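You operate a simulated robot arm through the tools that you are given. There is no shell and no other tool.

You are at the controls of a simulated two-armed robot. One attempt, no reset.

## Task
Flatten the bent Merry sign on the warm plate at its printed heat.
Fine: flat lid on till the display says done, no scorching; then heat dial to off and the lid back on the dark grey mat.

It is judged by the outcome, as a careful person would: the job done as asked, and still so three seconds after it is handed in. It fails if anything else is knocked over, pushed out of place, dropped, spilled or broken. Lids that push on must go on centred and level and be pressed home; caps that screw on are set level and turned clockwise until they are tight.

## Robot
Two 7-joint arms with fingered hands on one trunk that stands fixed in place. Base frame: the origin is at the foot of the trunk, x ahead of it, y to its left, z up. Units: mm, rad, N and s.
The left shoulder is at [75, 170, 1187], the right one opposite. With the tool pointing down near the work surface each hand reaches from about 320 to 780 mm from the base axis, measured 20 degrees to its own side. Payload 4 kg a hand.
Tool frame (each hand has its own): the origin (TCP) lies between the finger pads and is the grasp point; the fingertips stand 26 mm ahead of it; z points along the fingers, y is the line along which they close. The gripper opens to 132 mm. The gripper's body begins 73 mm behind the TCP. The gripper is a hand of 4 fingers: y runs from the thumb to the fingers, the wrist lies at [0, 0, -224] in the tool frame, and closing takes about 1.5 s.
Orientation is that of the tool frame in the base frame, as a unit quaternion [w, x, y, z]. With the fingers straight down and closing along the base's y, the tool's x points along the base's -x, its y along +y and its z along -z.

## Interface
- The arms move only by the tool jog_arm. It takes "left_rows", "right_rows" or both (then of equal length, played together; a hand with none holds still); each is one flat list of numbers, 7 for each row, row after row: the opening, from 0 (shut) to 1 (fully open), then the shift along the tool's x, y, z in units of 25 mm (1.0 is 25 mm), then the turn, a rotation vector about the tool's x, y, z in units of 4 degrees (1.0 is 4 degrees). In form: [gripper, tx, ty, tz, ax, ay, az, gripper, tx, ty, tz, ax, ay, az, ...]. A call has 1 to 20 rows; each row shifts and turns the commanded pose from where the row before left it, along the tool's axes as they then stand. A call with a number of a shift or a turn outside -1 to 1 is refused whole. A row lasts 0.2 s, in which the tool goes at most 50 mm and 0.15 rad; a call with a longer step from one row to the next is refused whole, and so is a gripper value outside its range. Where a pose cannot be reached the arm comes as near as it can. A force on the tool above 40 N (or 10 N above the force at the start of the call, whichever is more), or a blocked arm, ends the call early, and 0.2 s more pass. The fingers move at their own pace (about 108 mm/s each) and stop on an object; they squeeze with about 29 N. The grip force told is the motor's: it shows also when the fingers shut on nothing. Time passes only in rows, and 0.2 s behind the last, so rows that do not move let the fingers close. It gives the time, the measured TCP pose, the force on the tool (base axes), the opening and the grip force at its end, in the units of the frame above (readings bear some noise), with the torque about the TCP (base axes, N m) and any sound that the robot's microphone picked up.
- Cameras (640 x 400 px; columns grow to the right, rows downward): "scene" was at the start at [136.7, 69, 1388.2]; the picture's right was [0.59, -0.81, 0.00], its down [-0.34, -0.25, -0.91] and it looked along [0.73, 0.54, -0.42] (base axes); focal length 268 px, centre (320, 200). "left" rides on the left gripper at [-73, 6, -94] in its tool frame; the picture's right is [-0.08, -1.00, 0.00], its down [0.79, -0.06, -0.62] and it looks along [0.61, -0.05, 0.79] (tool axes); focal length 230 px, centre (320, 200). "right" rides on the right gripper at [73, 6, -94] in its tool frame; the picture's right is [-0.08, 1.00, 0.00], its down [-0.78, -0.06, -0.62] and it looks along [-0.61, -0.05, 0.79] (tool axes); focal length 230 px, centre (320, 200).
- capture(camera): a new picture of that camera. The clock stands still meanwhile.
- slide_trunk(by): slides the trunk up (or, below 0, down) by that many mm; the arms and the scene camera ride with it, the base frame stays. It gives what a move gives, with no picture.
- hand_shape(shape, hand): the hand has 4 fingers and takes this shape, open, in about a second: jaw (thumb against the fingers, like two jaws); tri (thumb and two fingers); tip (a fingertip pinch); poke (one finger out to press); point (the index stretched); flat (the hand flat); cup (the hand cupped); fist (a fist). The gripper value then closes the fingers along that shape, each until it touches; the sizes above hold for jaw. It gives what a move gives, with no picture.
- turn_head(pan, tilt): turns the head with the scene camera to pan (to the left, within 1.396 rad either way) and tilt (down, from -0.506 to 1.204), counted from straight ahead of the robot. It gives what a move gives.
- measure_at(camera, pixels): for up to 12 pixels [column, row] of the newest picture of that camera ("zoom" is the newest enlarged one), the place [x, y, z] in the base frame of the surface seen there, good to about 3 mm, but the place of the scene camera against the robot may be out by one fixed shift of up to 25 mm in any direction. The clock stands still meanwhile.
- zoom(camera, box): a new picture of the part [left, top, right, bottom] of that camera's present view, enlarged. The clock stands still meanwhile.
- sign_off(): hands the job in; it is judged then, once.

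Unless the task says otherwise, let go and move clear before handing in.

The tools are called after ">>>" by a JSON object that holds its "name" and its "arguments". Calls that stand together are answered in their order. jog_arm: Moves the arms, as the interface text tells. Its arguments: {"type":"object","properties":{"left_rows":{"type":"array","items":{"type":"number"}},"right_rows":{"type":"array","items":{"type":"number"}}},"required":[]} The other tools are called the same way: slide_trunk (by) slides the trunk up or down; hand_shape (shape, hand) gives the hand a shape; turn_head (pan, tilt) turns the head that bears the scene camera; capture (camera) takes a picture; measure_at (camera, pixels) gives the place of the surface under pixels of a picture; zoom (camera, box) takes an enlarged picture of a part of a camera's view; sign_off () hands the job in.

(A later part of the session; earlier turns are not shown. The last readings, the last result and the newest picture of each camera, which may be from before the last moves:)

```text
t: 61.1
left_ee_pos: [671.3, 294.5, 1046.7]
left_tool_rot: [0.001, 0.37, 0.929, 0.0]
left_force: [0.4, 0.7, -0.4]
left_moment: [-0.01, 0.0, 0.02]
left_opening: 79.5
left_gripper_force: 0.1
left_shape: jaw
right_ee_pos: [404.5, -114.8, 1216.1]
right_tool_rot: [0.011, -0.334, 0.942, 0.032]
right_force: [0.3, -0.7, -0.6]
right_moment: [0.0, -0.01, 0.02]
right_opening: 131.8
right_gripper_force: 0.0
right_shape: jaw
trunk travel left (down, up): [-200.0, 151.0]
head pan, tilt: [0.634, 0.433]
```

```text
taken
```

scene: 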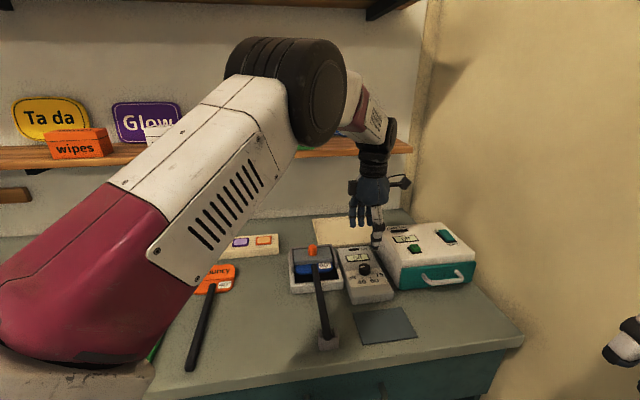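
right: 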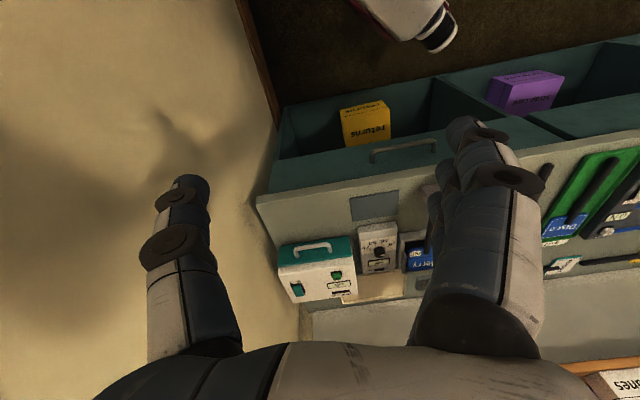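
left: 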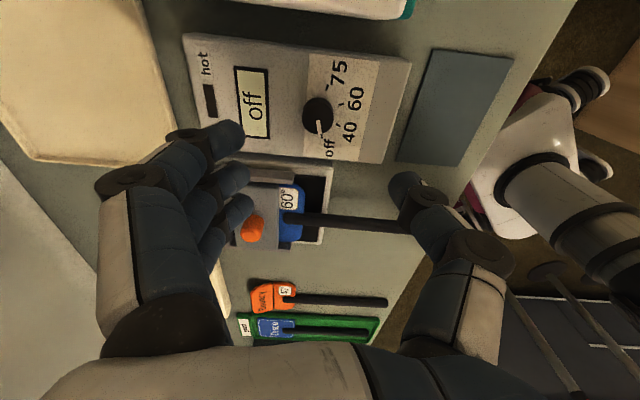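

The pose is exact (ψ≈−43°) and the dial is just under the hand at (317,115). I'll zoom to centre on it.

>>> {"name": "zoom", "arguments": {"camera": "left", "box": [255, 70, 385, 160]}}

>>> {"name": "measure_at", "arguments": {"camera": "zoom", "pixels": [[305, 180], [305, 200], [285, 190], [330, 190], [305, 160], [370, 290], [415, 260], [445, 190], [420, 100], [305, 230], [400, 200], [350, 330]]}}

```text
4.44 times, centred on (320, 115) of left
```

zoom: 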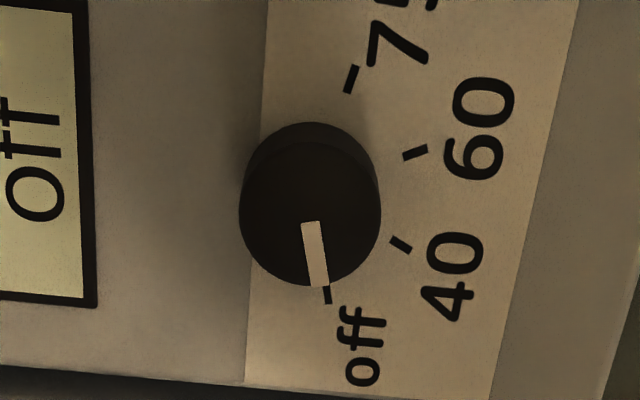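

```text
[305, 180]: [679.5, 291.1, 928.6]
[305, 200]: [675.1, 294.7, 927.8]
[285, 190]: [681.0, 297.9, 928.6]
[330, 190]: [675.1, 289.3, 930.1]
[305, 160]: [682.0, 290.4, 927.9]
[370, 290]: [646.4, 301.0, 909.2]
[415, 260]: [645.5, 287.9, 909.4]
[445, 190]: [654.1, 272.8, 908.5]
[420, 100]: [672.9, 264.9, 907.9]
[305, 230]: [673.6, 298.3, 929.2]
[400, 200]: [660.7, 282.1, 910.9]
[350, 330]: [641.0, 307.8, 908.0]
```

The ticks fit a circle with off→60 about 94° counter-clockwise, and the dial axis is at about (675,295), knob ≈29 mm wide. I'll centre on it and lower partway.

>>> {"name": "jog_arm", "arguments": {"left_rows": [0.5, -0.09, 0.12, 0.8, 0, 0, 0, 0.5, 0, 0, 0.8, 0, 0, 0, 0.5, 0, 0, 0.8, 0, 0, 0, 0.5, 0, 0, 0.8, 0, 0, 0, 0.5, 0, 0, 0.3, 0, 0, 0, 0.5, 0, 0, 0, 0, 0, 0]}}

>>> {"name": "capture", "arguments": {"camera": "left"}}

>>> {"name": "zoom", "arguments": {"camera": "scene", "box": [310, 200, 440, 310]}}

```text
t: 62.5
left_ee_pos: [677.6, 295.4, 959.0]
left_tool_rot: [0.0, 0.371, 0.929, 0.0]
left_force: [0.4, 0.1, -0.1]
left_moment: [-0.03, -0.01, 0.03]
left_opening: 66.8
left_gripper_force: 0.1
left_shape: jaw
right_ee_pos: [405.3, -113.2, 1216.3]
right_tool_rot: [0.012, -0.335, 0.942, 0.032]
right_force: [0.1, 0.1, -0.5]
right_moment: [0.01, -0.02, -0.05]
right_opening: 132.0
right_gripper_force: 0.0
right_shape: jaw
trunk travel left (down, up): [-200.0, 151.0]
head pan, tilt: [0.634, 0.433]
```

```text
taken
```

left: 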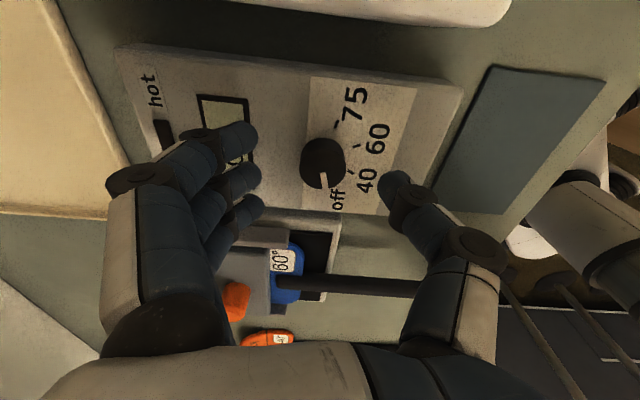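

```text
3.64 times, centred on (375, 255) of scene
```

zoom: 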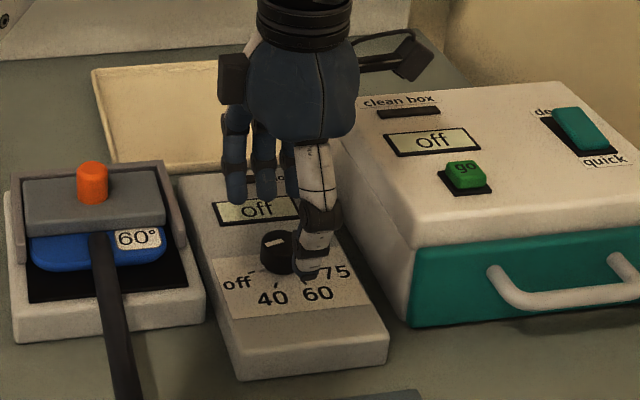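

The hand is above the dial at z 959. I'll zoom to verify the centring before closing in.

>>> {"name": "zoom", "arguments": {"camera": "left", "box": [260, 110, 400, 230]}}

>>> {"name": "zoom", "arguments": {"camera": "scene", "box": [340, 230, 410, 290]}}

```text
3.33 times, centred on (330, 170) of left
```

zoom: 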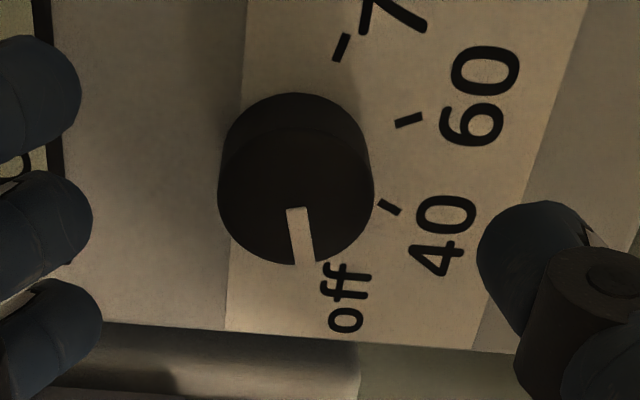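

```text
6.67 times, centred on (375, 260) of scene
```

zoom: 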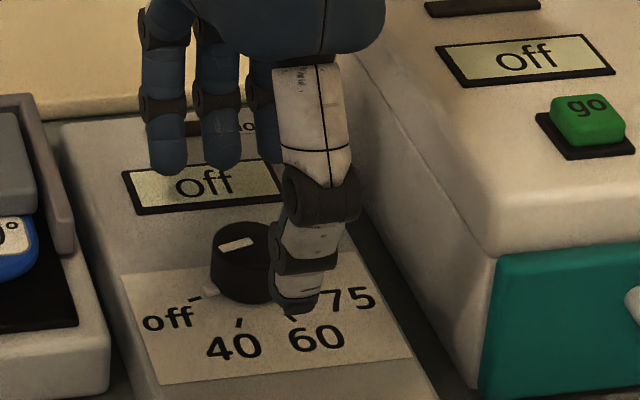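

Centre is within about 2–3 mm; I'll shift by that, lower to z≈937, and close the fingers on the knob.

>>> {"name": "jog_arm", "arguments": {"left_rows": [0.5, -0.1, -0.07, 0.3, 0, 0, 0, 0.45, 0, 0, 0.3, 0, 0, 0, 0.4, 0, 0, 0.26, 0, 0, 0, 0.4, 0, 0, 0, 0, 0, 0]}}

>>> {"name": "zoom", "arguments": {"camera": "left", "box": [240, 110, 420, 230]}}

>>> {"name": "zoom", "arguments": {"camera": "scene", "box": [340, 230, 410, 290]}}

```text
t: 63.5
left_ee_pos: [675.3, 292.1, 938.8]
left_tool_rot: [0.0, 0.371, 0.929, 0.0]
left_force: [-0.3, 1.2, 0.0]
left_moment: [0.0, 0.04, 0.01]
left_opening: 53.3
left_gripper_force: 0.0
left_shape: jaw
right_ee_pos: [405.3, -113.2, 1216.2]
right_tool_rot: [0.012, -0.334, 0.942, 0.031]
right_force: [-0.3, -0.9, -0.3]
right_moment: [0.0, -0.03, 0.0]
right_opening: 131.9
right_gripper_force: 0.2
right_shape: jaw
trunk travel left (down, up): [-200.0, 151.0]
head pan, tilt: [0.634, 0.433]
```

```text
3.33 times, centred on (330, 170) of left
```

zoom: 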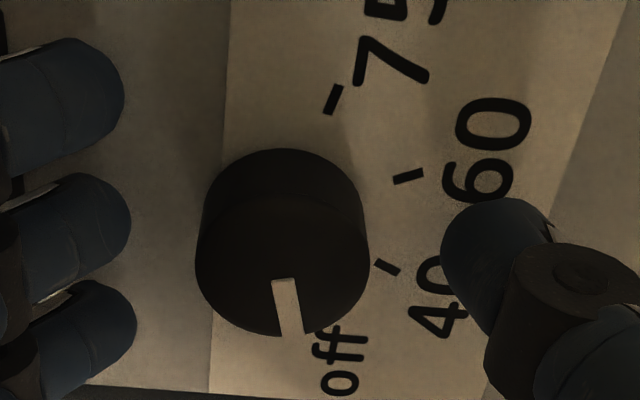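

```text
6.67 times, centred on (375, 260) of scene
```

zoom: 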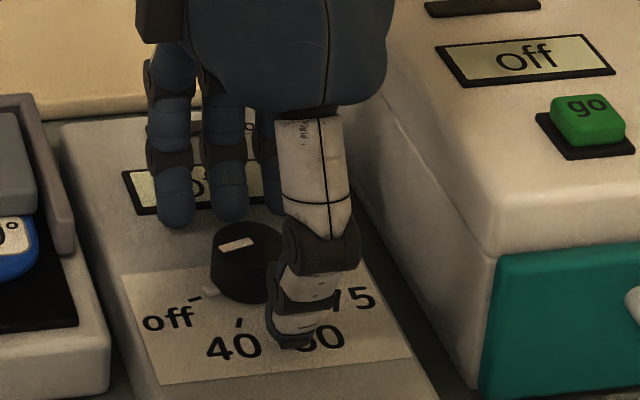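

Knob, middle finger and thumb line up at this height. I'll close on the dial.

>>> {"name": "jog_arm", "arguments": {"left_rows": [0.3, 0, 0, 0, 0, 0, 0, 0.2, 0, 0, 0, 0, 0, 0, 0, 0, 0, 0, 0, 0, 0, 0, 0, 0, 0, 0, 0, 0, 0, 0, 0, 0, 0, 0, 0, 0, 0, 0, 0, 0, 0, 0]}}

>>> {"name": "zoom", "arguments": {"camera": "left", "box": [240, 110, 420, 230]}}

>>> {"name": "zoom", "arguments": {"camera": "scene", "box": [310, 220, 420, 300]}}

```text
t: 64.9
left_ee_pos: [673.3, 292.8, 940.2]
left_tool_rot: [-0.002, 0.371, 0.929, 0.0]
left_force: [-9.4, -7.4, -4.2]
left_moment: [-0.11, 0.06, 0.01]
left_opening: 9.9
left_gripper_force: 28.9
left_shape: jaw
right_ee_pos: [405.0, -115.5, 1215.2]
right_tool_rot: [0.012, -0.335, 0.942, 0.031]
right_force: [0.1, 0.4, -0.4]
right_moment: [0.01, 0.03, 0.0]
right_opening: 131.9
right_gripper_force: 0.1
right_shape: jaw
trunk travel left (down, up): [-200.0, 151.0]
head pan, tilt: [0.634, 0.433]
```

```text
3.33 times, centred on (330, 170) of left
```

zoom: 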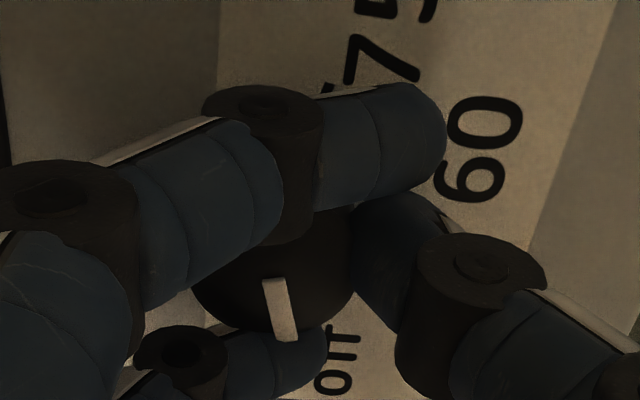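

```text
5.00 times, centred on (365, 260) of scene
```

zoom: 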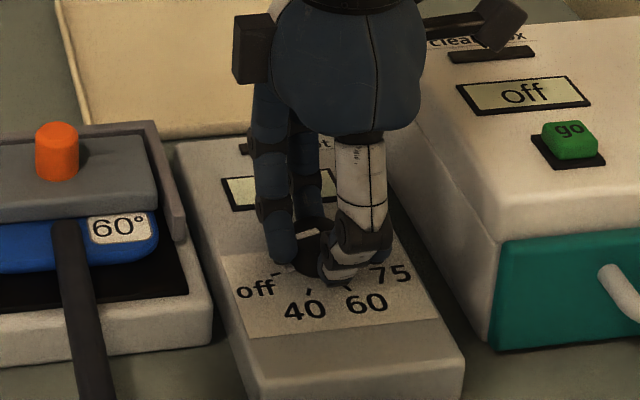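

The dial is gripped, but the hand feels a 12 N sideways push toward the robot, meaning the thumb bears harder. I'll shift 4 mm that way to balance it before turning.

>>> {"name": "jog_arm", "arguments": {"left_rows": [0, 0, -0.08, 0, 0, 0, 0, 0, 0, -0.08, 0, 0, 0, 0, 0, 0, 0, 0, 0, 0, 0]}}

>>> {"name": "zoom", "arguments": {"camera": "left", "box": [240, 110, 420, 230]}}

```text
t: 65.7
left_ee_pos: [673.1, 289.4, 939.2]
left_tool_rot: [0.0, 0.37, 0.929, 0.0]
left_force: [-4.9, 2.0, -5.1]
left_moment: [0.07, -0.02, 0.03]
left_opening: 9.0
left_gripper_force: 29.0
left_shape: jaw
right_ee_pos: [405.5, -114.2, 1215.5]
right_tool_rot: [0.012, -0.334, 0.942, 0.031]
right_force: [0.5, -0.5, 0.3]
right_moment: [-0.01, 0.02, 0.04]
right_opening: 132.1
right_gripper_force: 0.1
right_shape: jaw
trunk travel left (down, up): [-200.0, 151.0]
head pan, tilt: [0.634, 0.433]
```

```text
3.33 times, centred on (330, 170) of left
```

zoom: 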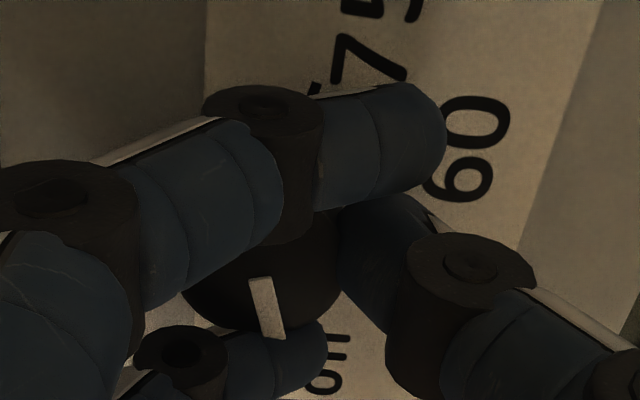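

The side force is down to 5 N. I'll begin turning counter-clockwise by 16° and check that the knob follows.

>>> {"name": "jog_arm", "arguments": {"left_rows": [0, 0, 0, 0, 0, 0, -1, 0, 0, 0, 0, 0, 0, -1, 0, 0, 0, 0, 0, 0, -1, 0, 0, 0, 0, 0, 0, -1]}}

>>> {"name": "capture", "arguments": {"camera": "left"}}

>>> {"name": "zoom", "arguments": {"camera": "left", "box": [240, 110, 420, 230]}}

>>> {"name": "zoom", "arguments": {"camera": "scene", "box": [310, 220, 420, 300]}}

```text
t: 66.7
left_ee_pos: [674.7, 287.5, 940.7]
left_tool_rot: [0.001, 0.237, 0.971, 0.0]
left_force: [1.8, -5.0, -6.1]
left_moment: [0.1, -0.09, 0.0]
left_opening: 8.4
left_gripper_force: 29.2
left_shape: jaw
right_ee_pos: [406.6, -114.5, 1216.1]
right_tool_rot: [0.011, -0.334, 0.942, 0.032]
right_force: [0.0, 0.6, 0.5]
right_moment: [-0.02, 0.03, -0.01]
right_opening: 131.9
right_gripper_force: 0.0
right_shape: jaw
trunk travel left (down, up): [-200.0, 151.0]
head pan, tilt: [0.634, 0.433]
```

```text
taken
```

left: 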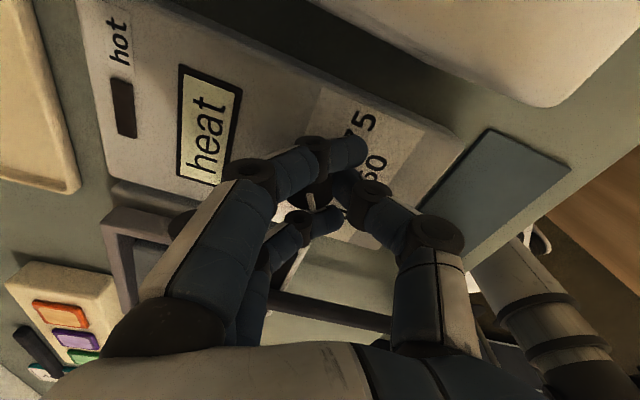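

```text
3.33 times, centred on (330, 170) of left
```

zoom: 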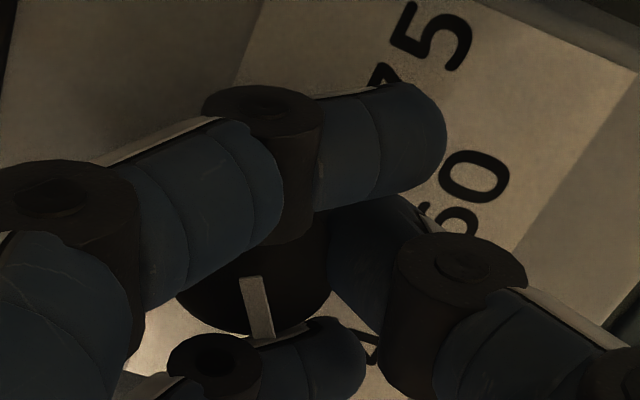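

```text
5.00 times, centred on (365, 260) of scene
```

zoom: 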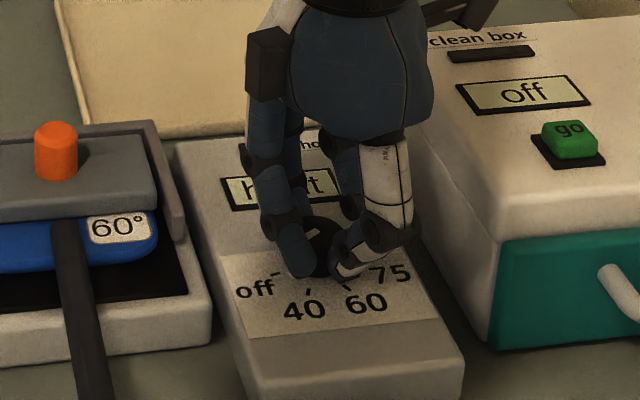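

The knob follows the hand and the display now reads "heat". I'll keep turning 60° more.

>>> {"name": "jog_arm", "arguments": {"left_rows": [0, 0, 0, 0, 0, 0, -1, 0, 0, 0, 0, 0, 0, -1, 0, 0, 0, 0, 0, 0, -1, 0, 0, 0, 0, 0, 0, -1, 0, 0, 0, 0, 0, 0, -1, 0, 0, 0, 0, 0, 0, -1, 0, 0, 0, 0, 0, 0, -1, 0, 0, 0, 0, 0, 0, -1, 0, 0, 0, 0, 0, 0, -1, 0, 0, 0, 0, 0, 0, -1, 0, 0, 0, 0, 0, 0, -1, 0, 0, 0, 0, 0, 0, -1, 0, 0, 0, 0, 0, 0, -1, 0, 0, 0, 0, 0, 0, -1, 0, 0, 0, 0, 0, 0, -1]}}

>>> {"name": "capture", "arguments": {"camera": "left"}}

>>> {"name": "zoom", "arguments": {"camera": "left", "box": [240, 110, 420, 230]}}

>>> {"name": "zoom", "arguments": {"camera": "scene", "box": [310, 220, 420, 300]}}

```text
t: 69.9
left_ee_pos: [673.2, 288.0, 936.6]
left_tool_rot: [-0.002, -0.281, 0.96, 0.001]
left_force: [15.8, -7.0, 0.1]
left_moment: [-0.06, -0.25, -0.12]
left_opening: 8.4
left_gripper_force: 28.6
left_shape: jaw
right_ee_pos: [408.0, -115.9, 1214.8]
right_tool_rot: [0.011, -0.334, 0.942, 0.032]
right_force: [0.0, -0.3, 0.2]
right_moment: [-0.01, 0.03, 0.0]
right_opening: 131.9
right_gripper_force: 0.0
right_shape: jaw
trunk travel left (down, up): [-200.0, 151.0]
head pan, tilt: [0.634, 0.433]
```

```text
taken
```

left: 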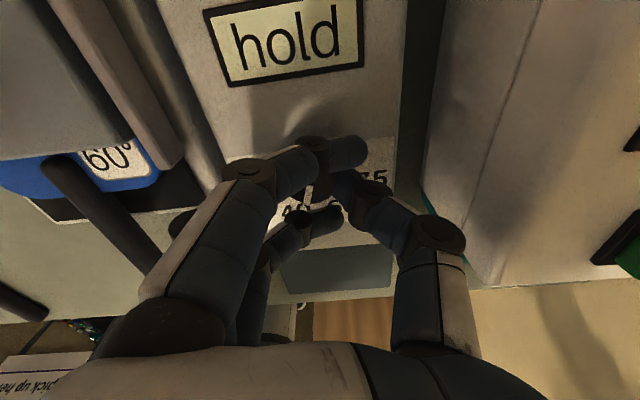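

```text
3.33 times, centred on (330, 170) of left
```

zoom: 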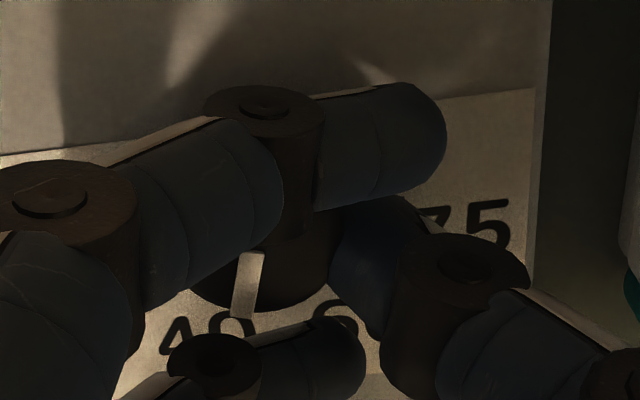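

```text
5.00 times, centred on (365, 260) of scene
```

zoom: 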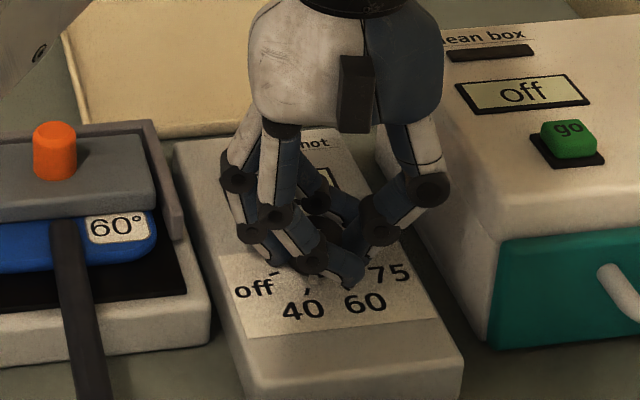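

The display says "hold"; the knob slipped a little, with its pointer at about 205° — just past 40 (194°) and short of 60 (242°). I'll open, swing the hand back 52° around the knob, and regrip to finish the turn.

>>> {"name": "jog_arm", "arguments": {"left_rows": [0.3, 0, 0, 0, 0, 0, 0, 0.45, 0, 0, 0, 0, 0, 0, 0.45, 0, 0, 0, 0, 0, 0.5, 0.45, 0, 0, 0, 0, 0, 1, 0.45, 0, 0, 0, 0, 0, 1, 0.45, 0, 0, 0, 0, 0, 1, 0.45, 0, 0, 0, 0, 0, 1, 0.45, 0, 0, 0, 0, 0, 1, 0.45, 0, 0, 0, 0, 0, 1, 0.45, 0, 0, 0, 0, 0, 1, 0.45, 0, 0, 0, 0, 0, 1, 0.45, 0, 0, 0, 0, 0, 1, 0.45, 0, 0, 0, 0, 0, 1, 0.45, 0, 0, 0, 0, 0, 1, 0.45, 0, 0, 0, 0, 0, 1, 0.45, 0, 0, 0, 0, 0, 1]}}

>>> {"name": "capture", "arguments": {"camera": "left"}}

>>> {"name": "zoom", "arguments": {"camera": "left", "box": [240, 110, 420, 230]}}

```text
t: 73.3
left_ee_pos: [672.2, 288.5, 938.6]
left_tool_rot: [0.001, 0.186, 0.982, 0.0]
left_force: [0.8, 0.4, 0.8]
left_moment: [-0.01, -0.02, -0.04]
left_opening: 58.7
left_gripper_force: 0.0
left_shape: jaw
right_ee_pos: [405.6, -114.4, 1216.5]
right_tool_rot: [0.012, -0.334, 0.942, 0.031]
right_force: [0.7, -0.5, -0.6]
right_moment: [0.0, 0.02, -0.01]
right_opening: 131.8
right_gripper_force: 0.0
right_shape: jaw
trunk travel left (down, up): [-200.0, 151.0]
head pan, tilt: [0.634, 0.433]
```

```text
taken
```

left: 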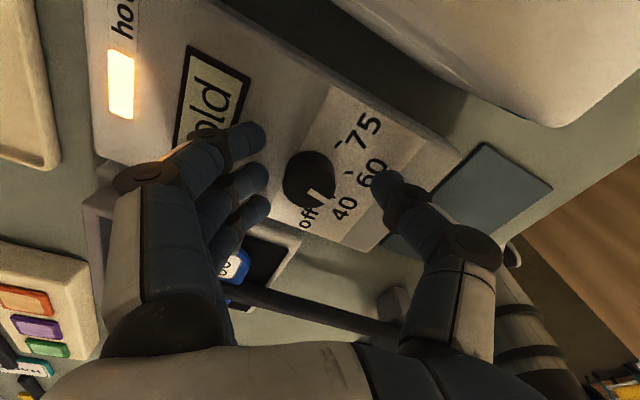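

```text
3.33 times, centred on (330, 170) of left
```

zoom: 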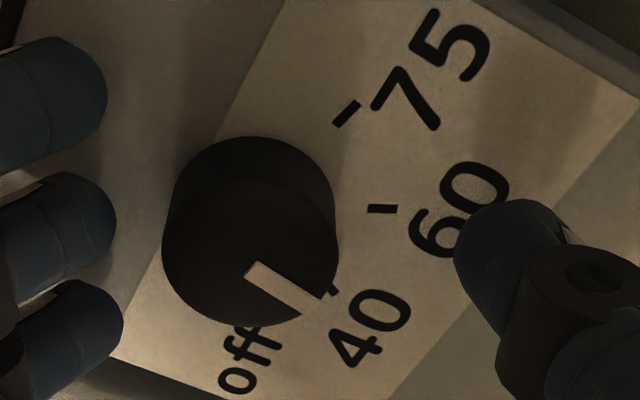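

The pointer is now about 16° past the 40 tick and 30° short of 60; display shows "hold" and the hot lamp is lit. I'll shift 3 mm to centre on the knob, close, and turn 28° around the knob's axis.

>>> {"name": "jog_arm", "arguments": {"left_rows": [0.4, -0.12, 0, 0, 0, 0, 0, 0.2, 0, 0, 0, 0, 0, 0, 0, 0, 0, 0, 0, 0, 0, 0, 0, 0, 0, 0, 0, 0, 0, 0, 0, 0, 0, 0, 0, 0, 0, 0, 0, 0, 0, 0, 0, -0.016, 0, 0, 0, 0, -1, 0, -0.016, 0, 0, 0, 0, -1, 0, -0.016, 0, 0, 0, 0, -1, 0, -0.016, 0, 0, 0, 0, -1, 0, -0.016, 0, 0, 0, 0, -1, 0, -0.016, 0, 0, 0, 0, -1, 0, -0.016, 0, 0, 0, 0, -1]}}

>>> {"name": "capture", "arguments": {"camera": "left"}}

>>> {"name": "zoom", "arguments": {"camera": "left", "box": [240, 110, 420, 230]}}

```text
t: 76.1
left_ee_pos: [678.7, 288.4, 938.5]
left_tool_rot: [0.0, -0.058, 0.998, 0.0]
left_force: [7.4, 0.2, -1.5]
left_moment: [0.04, -0.06, -0.02]
left_opening: 10.4
left_gripper_force: 29.3
left_shape: jaw
right_ee_pos: [406.2, -114.8, 1216.2]
right_tool_rot: [0.012, -0.335, 0.942, 0.03]
right_force: [-0.2, -0.1, 0.4]
right_moment: [-0.02, -0.04, -0.01]
right_opening: 131.8
right_gripper_force: 0.1
right_shape: jaw
trunk travel left (down, up): [-200.0, 151.0]
head pan, tilt: [0.634, 0.433]
```

```text
taken
```

left: 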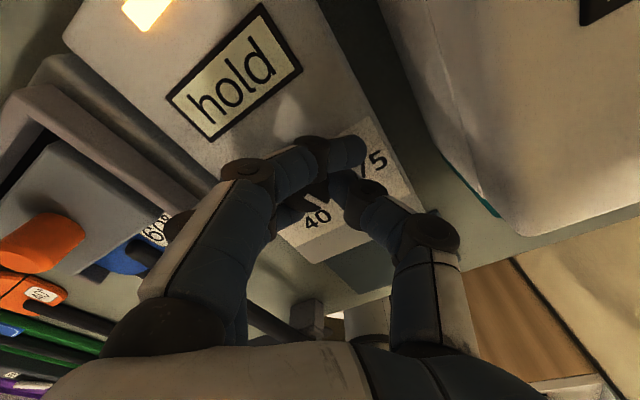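

```text
3.33 times, centred on (330, 170) of left
```

zoom: 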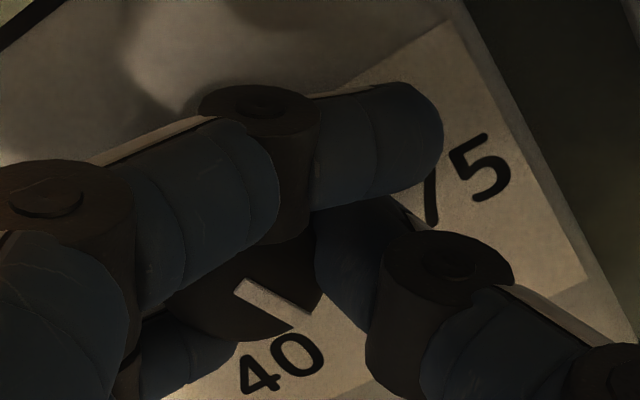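

The pointer has moved with the hand by about 27° and should be near 60. I'll open the fingers and look directly at the pointer and tick.

>>> {"name": "jog_arm", "arguments": {"left_rows": [0.2, 0, 0, 0, 0, 0, 0, 0.45, 0, 0, 0, 0, 0, 0, 0.5, 0, 0, -0.4, 0, 0, 0, 0.5, 0, 0, -0.8, 0, 0, 0, 0.5, 0, 0, -0.8, 0, 0, 0, 0.5, 0, 0, -0.4, 0, 0, 0]}}

>>> {"name": "capture", "arguments": {"camera": "left"}}

>>> {"name": "zoom", "arguments": {"camera": "left", "box": [220, 70, 420, 195]}}

```text
t: 77.5
left_ee_pos: [678.6, 285.4, 999.6]
left_tool_rot: [0.0, -0.058, 0.998, -0.001]
left_force: [0.6, 0.5, -0.7]
left_moment: [-0.01, -0.01, 0.0]
left_opening: 65.0
left_gripper_force: 0.0
left_shape: jaw
right_ee_pos: [405.4, -114.0, 1216.1]
right_tool_rot: [0.012, -0.334, 0.942, 0.032]
right_force: [-0.5, -0.1, 0.0]
right_moment: [-0.04, -0.02, -0.04]
right_opening: 132.0
right_gripper_force: 0.0
right_shape: jaw
trunk travel left (down, up): [-200.0, 151.0]
head pan, tilt: [0.634, 0.433]
```

```text
taken
```

left: 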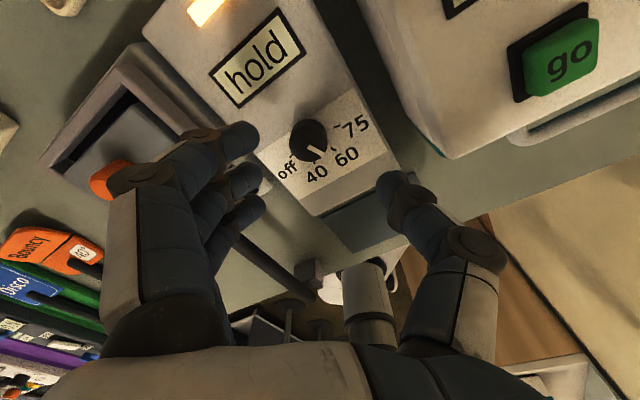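

```text
3.20 times, centred on (320, 132) of left
```

zoom: 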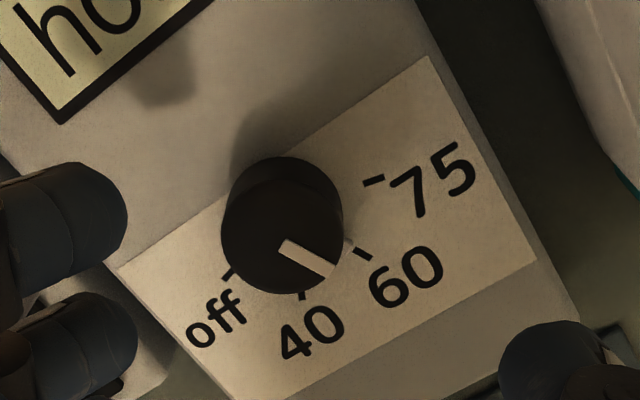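

The pointer now lies on the 60 tick (≈244° vs 242°), display "hold" with the hot lamp lit. While it heats I'll turn the hand to +42° above the dial, so that a single clockwise turn to off is ready.

>>> {"name": "jog_arm", "arguments": {"left_rows": [0.5, -0.08, 0.156, 0, 0, 0, 0, 0.5, 0, 0, 0, 0, 0, -1, 0.5, 0, 0, 0, 0, 0, -1, 0.5, 0, 0, 0, 0, 0, -1, 0.5, 0, 0, 0, 0, 0, -1, 0.5, 0, 0, 0, 0, 0, -1, 0.5, 0, 0, 0, 0, 0, -1, 0.5, 0, 0, 0, 0, 0, -1, 0.5, 0, 0, 0, 0, 0, -1, 0.5, 0, 0, 0, 0, 0, -1]}}

>>> {"name": "capture", "arguments": {"camera": "left"}}

>>> {"name": "zoom", "arguments": {"camera": "scene", "box": [280, 210, 420, 310]}}

```text
t: 79.7
left_ee_pos: [679.9, 291.3, 999.3]
left_tool_rot: [0.0, -0.363, 0.932, 0.0]
left_force: [-0.7, -0.3, -0.1]
left_moment: [0.0, 0.0, 0.02]
left_opening: 65.1
left_gripper_force: 0.0
left_shape: jaw
right_ee_pos: [406.0, -114.8, 1215.8]
right_tool_rot: [0.012, -0.334, 0.942, 0.03]
right_force: [0.7, 0.6, -0.9]
right_moment: [0.0, 0.04, 0.03]
right_opening: 131.7
right_gripper_force: 0.0
right_shape: jaw
trunk travel left (down, up): [-200.0, 151.0]
head pan, tilt: [0.634, 0.433]
```

```text
taken
```

left: 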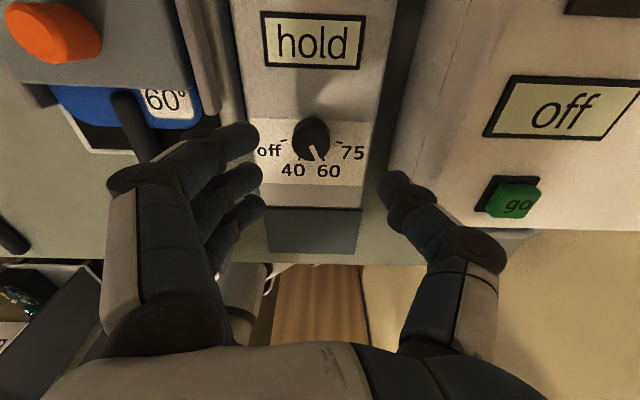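

```text
4.00 times, centred on (350, 260) of scene
```

zoom: 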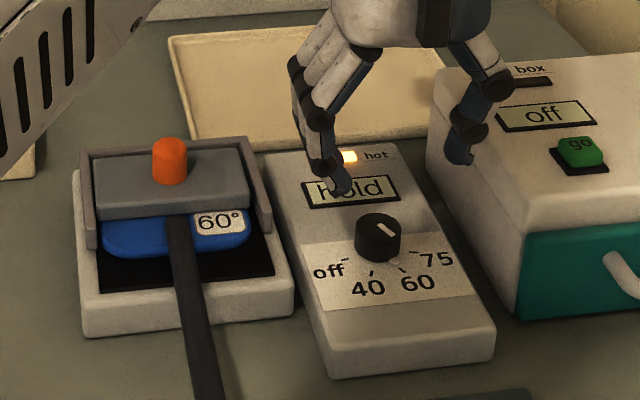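

The hand holds this pose exactly and the display still says "hold". I'll zoom on the dial again to verify the pointer sits at 60.

>>> {"name": "zoom", "arguments": {"camera": "left", "box": [240, 90, 380, 190]}}

```text
4.00 times, centred on (310, 140) of left
```

zoom: 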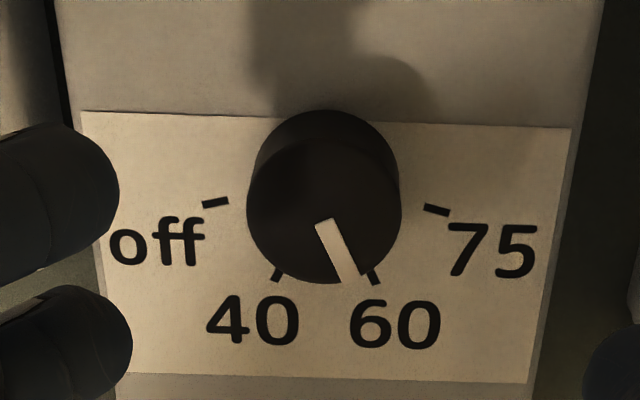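

The pointer is on the 60 tick. I'll lower around the knob with open fingers, ready, and wait a little for "done".

>>> {"name": "jog_arm", "arguments": {"left_rows": [0.5, 0, 0, 0.6, 0, 0, 0, 0.5, 0, 0, 0.6, 0, 0, 0, 0.5, 0, 0, 0.6, 0, 0, 0, 0.5, 0, 0, 0.4, 0, 0, 0, 0.45, 0, 0, 0.2, 0, 0, 0, 0.45, 0, 0, 0, 0, 0, 0]}}

>>> {"name": "capture", "arguments": {"camera": "left"}}

```text
t: 81.1
left_ee_pos: [680.7, 291.2, 938.3]
left_tool_rot: [0.0, -0.363, 0.932, -0.001]
left_force: [-0.6, 1.2, 0.9]
left_moment: [0.0, -0.01, 0.0]
left_opening: 60.3
left_gripper_force: 0.1
left_shape: jaw
right_ee_pos: [406.0, -114.3, 1216.1]
right_tool_rot: [0.012, -0.334, 0.942, 0.031]
right_force: [0.5, 0.3, -0.2]
right_moment: [0.03, -0.01, -0.01]
right_opening: 131.8
right_gripper_force: 0.0
right_shape: jaw
trunk travel left (down, up): [-200.0, 151.0]
head pan, tilt: [0.634, 0.433]
```

```text
taken
```

left: 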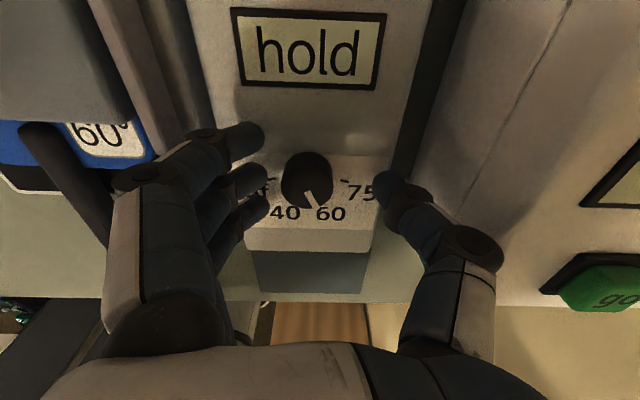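

The display is visible at (308,48) and reads "hold". I'll wait 3 s and check.

>>> {"name": "jog_arm", "arguments": {"left_rows": [0.45, 0, 0, 0, 0, 0, 0, 0.45, 0, 0, 0, 0, 0, 0, 0.45, 0, 0, 0, 0, 0, 0, 0.45, 0, 0, 0, 0, 0, 0, 0.45, 0, 0, 0, 0, 0, 0, 0.45, 0, 0, 0, 0, 0, 0, 0.45, 0, 0, 0, 0, 0, 0, 0.45, 0, 0, 0, 0, 0, 0, 0.45, 0, 0, 0, 0, 0, 0, 0.45, 0, 0, 0, 0, 0, 0, 0.45, 0, 0, 0, 0, 0, 0, 0.45, 0, 0, 0, 0, 0, 0, 0.45, 0, 0, 0, 0, 0, 0, 0.45, 0, 0, 0, 0, 0, 0]}}

>>> {"name": "capture", "arguments": {"camera": "left"}}

```text
t: 84.1
left_ee_pos: [680.8, 291.1, 938.7]
left_tool_rot: [0.0, -0.362, 0.932, 0.0]
left_force: [0.0, -1.3, 0.2]
left_moment: [0.02, 0.01, -0.02]
left_opening: 60.4
left_gripper_force: 0.0
left_shape: jaw
right_ee_pos: [405.0, -114.4, 1216.5]
right_tool_rot: [0.012, -0.334, 0.942, 0.032]
right_force: [-0.8, -0.1, -0.5]
right_moment: [-0.02, 0.0, -0.02]
right_opening: 132.1
right_gripper_force: 0.1
right_shape: jaw
trunk travel left (down, up): [-200.0, 151.0]
head pan, tilt: [0.634, 0.433]
```

```text
taken
```

left: 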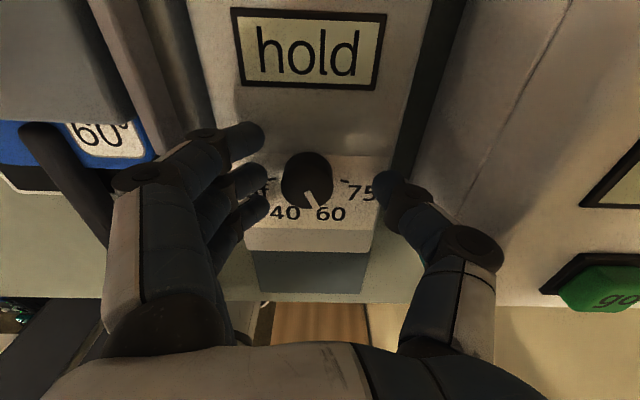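

Still "hold" at t=84. I'll wait another 4 s.

>>> {"name": "jog_arm", "arguments": {"left_rows": [0.45, 0, 0, 0, 0, 0, 0, 0.45, 0, 0, 0, 0, 0, 0, 0.45, 0, 0, 0, 0, 0, 0, 0.45, 0, 0, 0, 0, 0, 0, 0.45, 0, 0, 0, 0, 0, 0, 0.45, 0, 0, 0, 0, 0, 0, 0.45, 0, 0, 0, 0, 0, 0, 0.45, 0, 0, 0, 0, 0, 0, 0.45, 0, 0, 0, 0, 0, 0, 0.45, 0, 0, 0, 0, 0, 0, 0.45, 0, 0, 0, 0, 0, 0, 0.45, 0, 0, 0, 0, 0, 0, 0.45, 0, 0, 0, 0, 0, 0, 0.45, 0, 0, 0, 0, 0, 0, 0.45, 0, 0, 0, 0, 0, 0, 0.45, 0, 0, 0, 0, 0, 0, 0.45, 0, 0, 0, 0, 0, 0]}}

>>> {"name": "capture", "arguments": {"camera": "left"}}

```text
t: 87.7
left_ee_pos: [680.6, 291.6, 939.6]
left_tool_rot: [-0.001, -0.362, 0.932, 0.001]
left_force: [0.6, 0.3, 0.4]
left_moment: [0.01, 0.01, 0.0]
left_opening: 60.3
left_gripper_force: 0.1
left_shape: jaw
right_ee_pos: [405.1, -113.6, 1217.2]
right_tool_rot: [0.012, -0.334, 0.942, 0.031]
right_force: [0.2, 0.6, -0.5]
right_moment: [0.03, -0.02, 0.0]
right_opening: 131.8
right_gripper_force: 0.0
right_shape: jaw
trunk travel left (down, up): [-200.0, 151.0]
head pan, tilt: [0.634, 0.433]
```

```text
taken
```

left: 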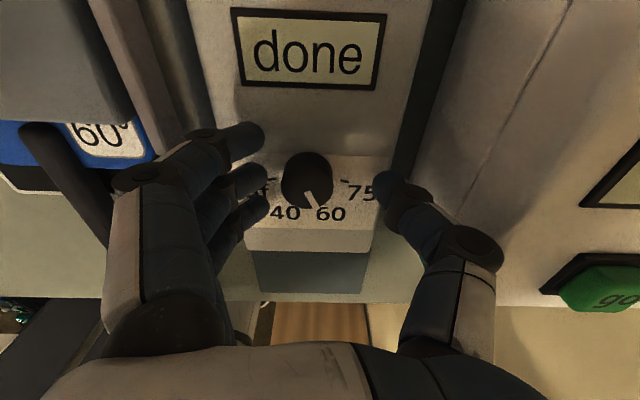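

The display says "done". I'll grip the dial now and turn it clockwise 60° right away.

>>> {"name": "jog_arm", "arguments": {"left_rows": [0.2, 0, 0, 0, 0, 0, 0, 0, 0, 0, 0, 0, 0, 0, 0, 0, 0, 0, 0, 0, 0, 0, 0, 0, 0, 0, 0, 0, 0, 0, 0, 0, 0, 0, 0, 0, 0.017, 0, 0, 0, 0, 1, 0, 0.017, 0, 0, 0, 0, 1, 0, 0.017, 0, 0, 0, 0, 1, 0, 0.017, 0, 0, 0, 0, 1, 0, 0.017, 0, 0, 0, 0, 1, 0, 0.017, 0, 0, 0, 0, 1, 0, 0.017, 0, 0, 0, 0, 1, 0, 0.017, 0, 0, 0, 0, 1, 0, 0.017, 0, 0, 0, 0, 1, 0, 0.017, 0, 0, 0, 0, 1, 0, 0.017, 0, 0, 0, 0, 1, 0, 0.017, 0, 0, 0, 0, 1, 0, 0.017, 0, 0, 0, 0, 1, 0, 0.017, 0, 0, 0, 0, 1, 0, 0.017, 0, 0, 0, 0, 1]}}

>>> {"name": "capture", "arguments": {"camera": "left"}}

>>> {"name": "zoom", "arguments": {"camera": "left", "box": [240, 110, 420, 230]}}

```text
t: 91.9
left_ee_pos: [673.1, 288.4, 938.9]
left_tool_rot: [0.0, 0.153, 0.988, 0.0]
left_force: [-4.3, -24.4, 3.1]
left_moment: [-0.38, 0.05, 0.09]
left_opening: 6.8
left_gripper_force: 28.8
left_shape: jaw
right_ee_pos: [405.3, -116.2, 1216.5]
right_tool_rot: [0.012, -0.334, 0.942, 0.033]
right_force: [0.3, 0.0, -0.8]
right_moment: [-0.01, -0.01, 0.01]
right_opening: 132.0
right_gripper_force: 0.1
right_shape: jaw
trunk travel left (down, up): [-200.0, 151.0]
head pan, tilt: [0.634, 0.433]
```

```text
taken
```

left: 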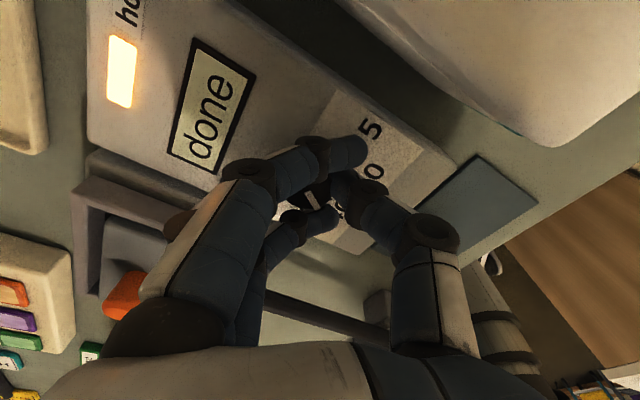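

```text
3.33 times, centred on (330, 170) of left
```

zoom: 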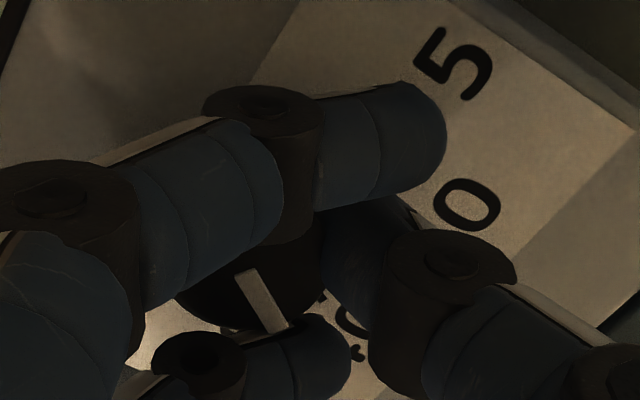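

The pointer is now near 40, with 24 N sideways on the hand. I'll ease the hand toward the robot by ~5 mm while turning on clockwise another 32°.

>>> {"name": "jog_arm", "arguments": {"left_rows": [0, 0, -0.1, 0, 0, 0, 0, 0, 0.017, -0.06, 0, 0, 0, 1, 0, 0.017, -0.04, 0, 0, 0, 1, 0, 0.017, 0, 0, 0, 0, 1, 0, 0.017, 0, 0, 0, 0, 1, 0, 0.017, 0, 0, 0, 0, 1, 0, 0.017, 0, 0, 0, 0, 1, 0, 0.017, 0, 0, 0, 0, 1, 0, 0.017, 0, 0, 0, 0, 1]}}

>>> {"name": "capture", "arguments": {"camera": "left"}}

>>> {"name": "zoom", "arguments": {"camera": "left", "box": [240, 110, 420, 230]}}

```text
t: 93.9
left_ee_pos: [668.2, 286.5, 940.0]
left_tool_rot: [-0.001, 0.419, 0.908, 0.001]
left_force: [-11.7, -3.2, -0.8]
left_moment: [0.0, 0.15, 0.06]
left_opening: 5.9
left_gripper_force: 29.0
left_shape: jaw
right_ee_pos: [404.2, -114.3, 1217.5]
right_tool_rot: [0.012, -0.334, 0.942, 0.03]
right_force: [-0.3, 0.3, -0.3]
right_moment: [-0.01, 0.02, -0.01]
right_opening: 131.8
right_gripper_force: 0.1
right_shape: jaw
trunk travel left (down, up): [-200.0, 151.0]
head pan, tilt: [0.634, 0.433]
```

```text
taken
```

left: 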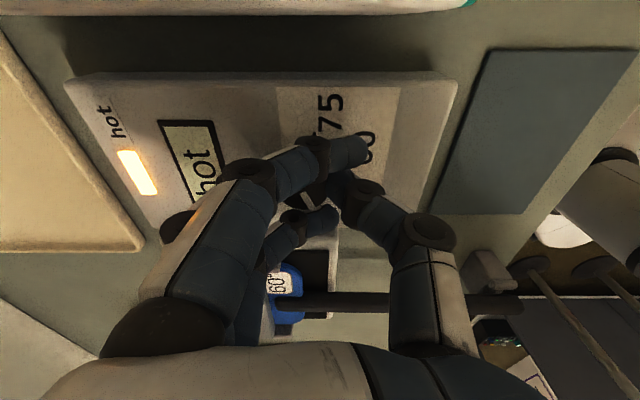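

```text
3.33 times, centred on (330, 170) of left
```

zoom: 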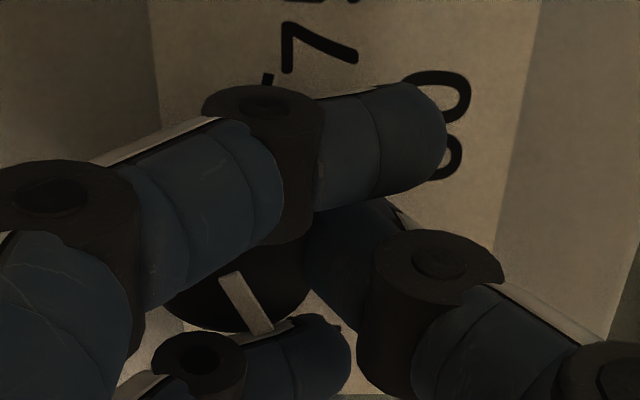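

The display has changed to "hot", and the pointer is about 15° short of the off mark. I'll turn 16° more.

>>> {"name": "jog_arm", "arguments": {"left_rows": [0, 0.017, -0.06, 0, 0, 0, 1, 0, 0.017, -0.04, 0, 0, 0, 1, 0, 0.017, 0, 0, 0, 0, 1, 0, 0.017, 0, 0, 0, 0, 1, 0, 0, 0, 0, 0, 0, 0.5]}}

>>> {"name": "capture", "arguments": {"camera": "left"}}

>>> {"name": "zoom", "arguments": {"camera": "left", "box": [240, 110, 420, 230]}}

```text
t: 95.1
left_ee_pos: [666.6, 286.9, 938.6]
left_tool_rot: [0.0, 0.555, 0.832, 0.001]
left_force: [-11.7, -1.3, -4.1]
left_moment: [0.06, 0.14, 0.12]
left_opening: 6.1
left_gripper_force: 28.8
left_shape: jaw
right_ee_pos: [404.7, -115.6, 1215.8]
right_tool_rot: [0.012, -0.334, 0.942, 0.031]
right_force: [0.9, -1.5, -0.1]
right_moment: [-0.02, 0.0, 0.0]
right_opening: 131.9
right_gripper_force: 0.0
right_shape: jaw
trunk travel left (down, up): [-200.0, 151.0]
head pan, tilt: [0.634, 0.433]
```

```text
taken
```

left: 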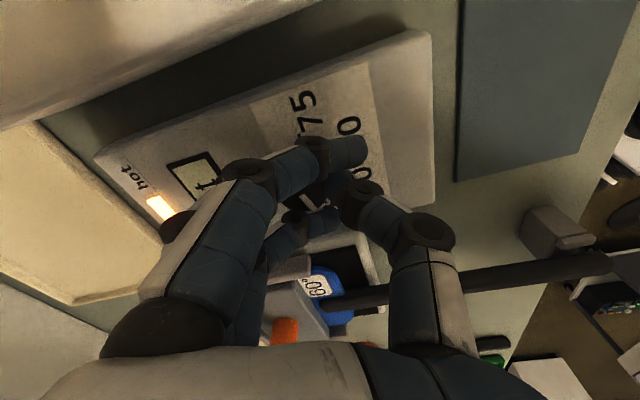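

```text
3.33 times, centred on (330, 170) of left
```

zoom: 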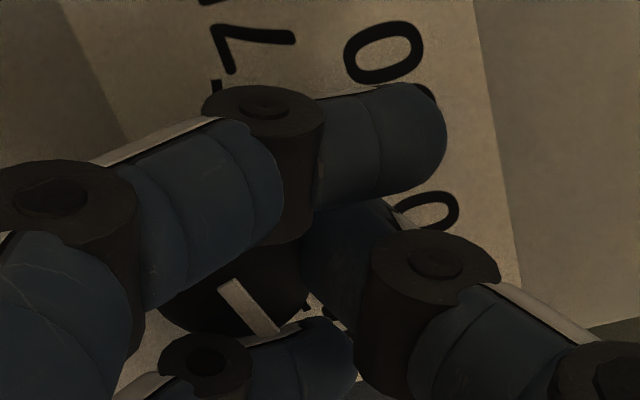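

The pointer is now a few degrees from off. I'll turn a further 10° to bring it home, then release and look.

>>> {"name": "jog_arm", "arguments": {"left_rows": [0, 0.017, -0.03, 0, 0, 0, 1, 0, 0.017, 0, 0, 0, 0, 1, 0, 0.017, 0, 0, 0, 0, 0.5]}}

>>> {"name": "zoom", "arguments": {"camera": "left", "box": [240, 110, 420, 230]}}

```text
t: 95.9
left_ee_pos: [665.2, 287.0, 939.3]
left_tool_rot: [0.0, 0.626, 0.78, 0.0]
left_force: [-11.0, -8.6, -5.8]
left_moment: [-0.1, 0.09, 0.23]
left_opening: 5.3
left_gripper_force: 28.9
left_shape: jaw
right_ee_pos: [405.0, -114.9, 1215.3]
right_tool_rot: [0.012, -0.334, 0.942, 0.031]
right_force: [1.2, 0.4, -0.7]
right_moment: [-0.02, 0.0, -0.01]
right_opening: 131.8
right_gripper_force: 0.0
right_shape: jaw
trunk travel left (down, up): [-200.0, 151.0]
head pan, tilt: [0.634, 0.433]
```

```text
3.33 times, centred on (330, 170) of left
```

zoom: 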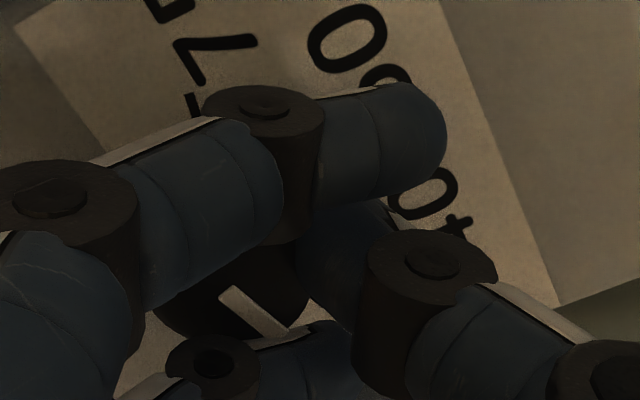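

Torque has risen and the knob hardly moved with the last bit, so it is at its end. I'll release and lift to look at the dial.

>>> {"name": "jog_arm", "arguments": {"left_rows": [0.2, 0, 0, 0, 0, 0, 0, 0.45, 0, 0, 0, 0, 0, 0, 0.5, 0, 0, -0.4, 0, 0, 0, 0.5, 0, 0, -0.8, 0, 0, 0, 0.5, 0, 0, -0.8, 0, 0, 0, 0.5, 0, 0, -0.8, 0, 0, 0]}}

>>> {"name": "capture", "arguments": {"camera": "left"}}

>>> {"name": "zoom", "arguments": {"camera": "scene", "box": [280, 210, 420, 310]}}

>>> {"name": "zoom", "arguments": {"camera": "left", "box": [220, 60, 420, 185]}}

```text
t: 97.3
left_ee_pos: [665.0, 287.0, 1007.9]
left_tool_rot: [0.0, 0.626, 0.78, 0.0]
left_force: [-0.5, -0.5, 0.9]
left_moment: [0.02, -0.03, -0.01]
left_opening: 65.2
left_gripper_force: 0.1
left_shape: jaw
right_ee_pos: [404.7, -114.3, 1216.5]
right_tool_rot: [0.012, -0.334, 0.942, 0.031]
right_force: [-1.2, -0.1, -0.2]
right_moment: [-0.03, -0.04, 0.01]
right_opening: 131.8
right_gripper_force: 0.1
right_shape: jaw
trunk travel left (down, up): [-200.0, 151.0]
head pan, tilt: [0.634, 0.433]
```

```text
taken
```

left: 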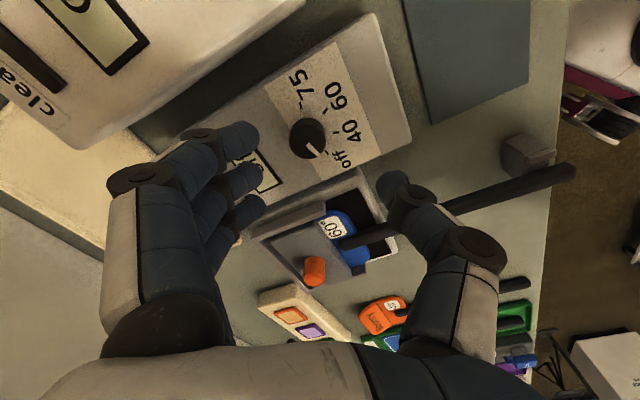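

```text
4.00 times, centred on (350, 260) of scene
```

zoom: 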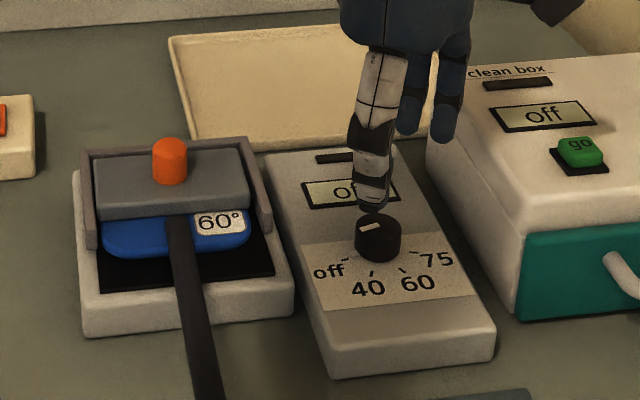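

```text
3.20 times, centred on (320, 122) of left
```

zoom: 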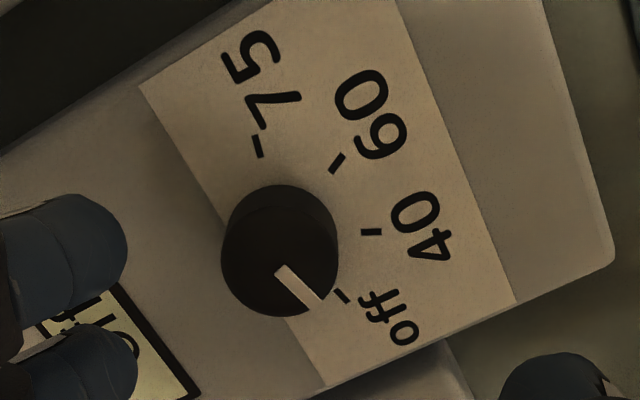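

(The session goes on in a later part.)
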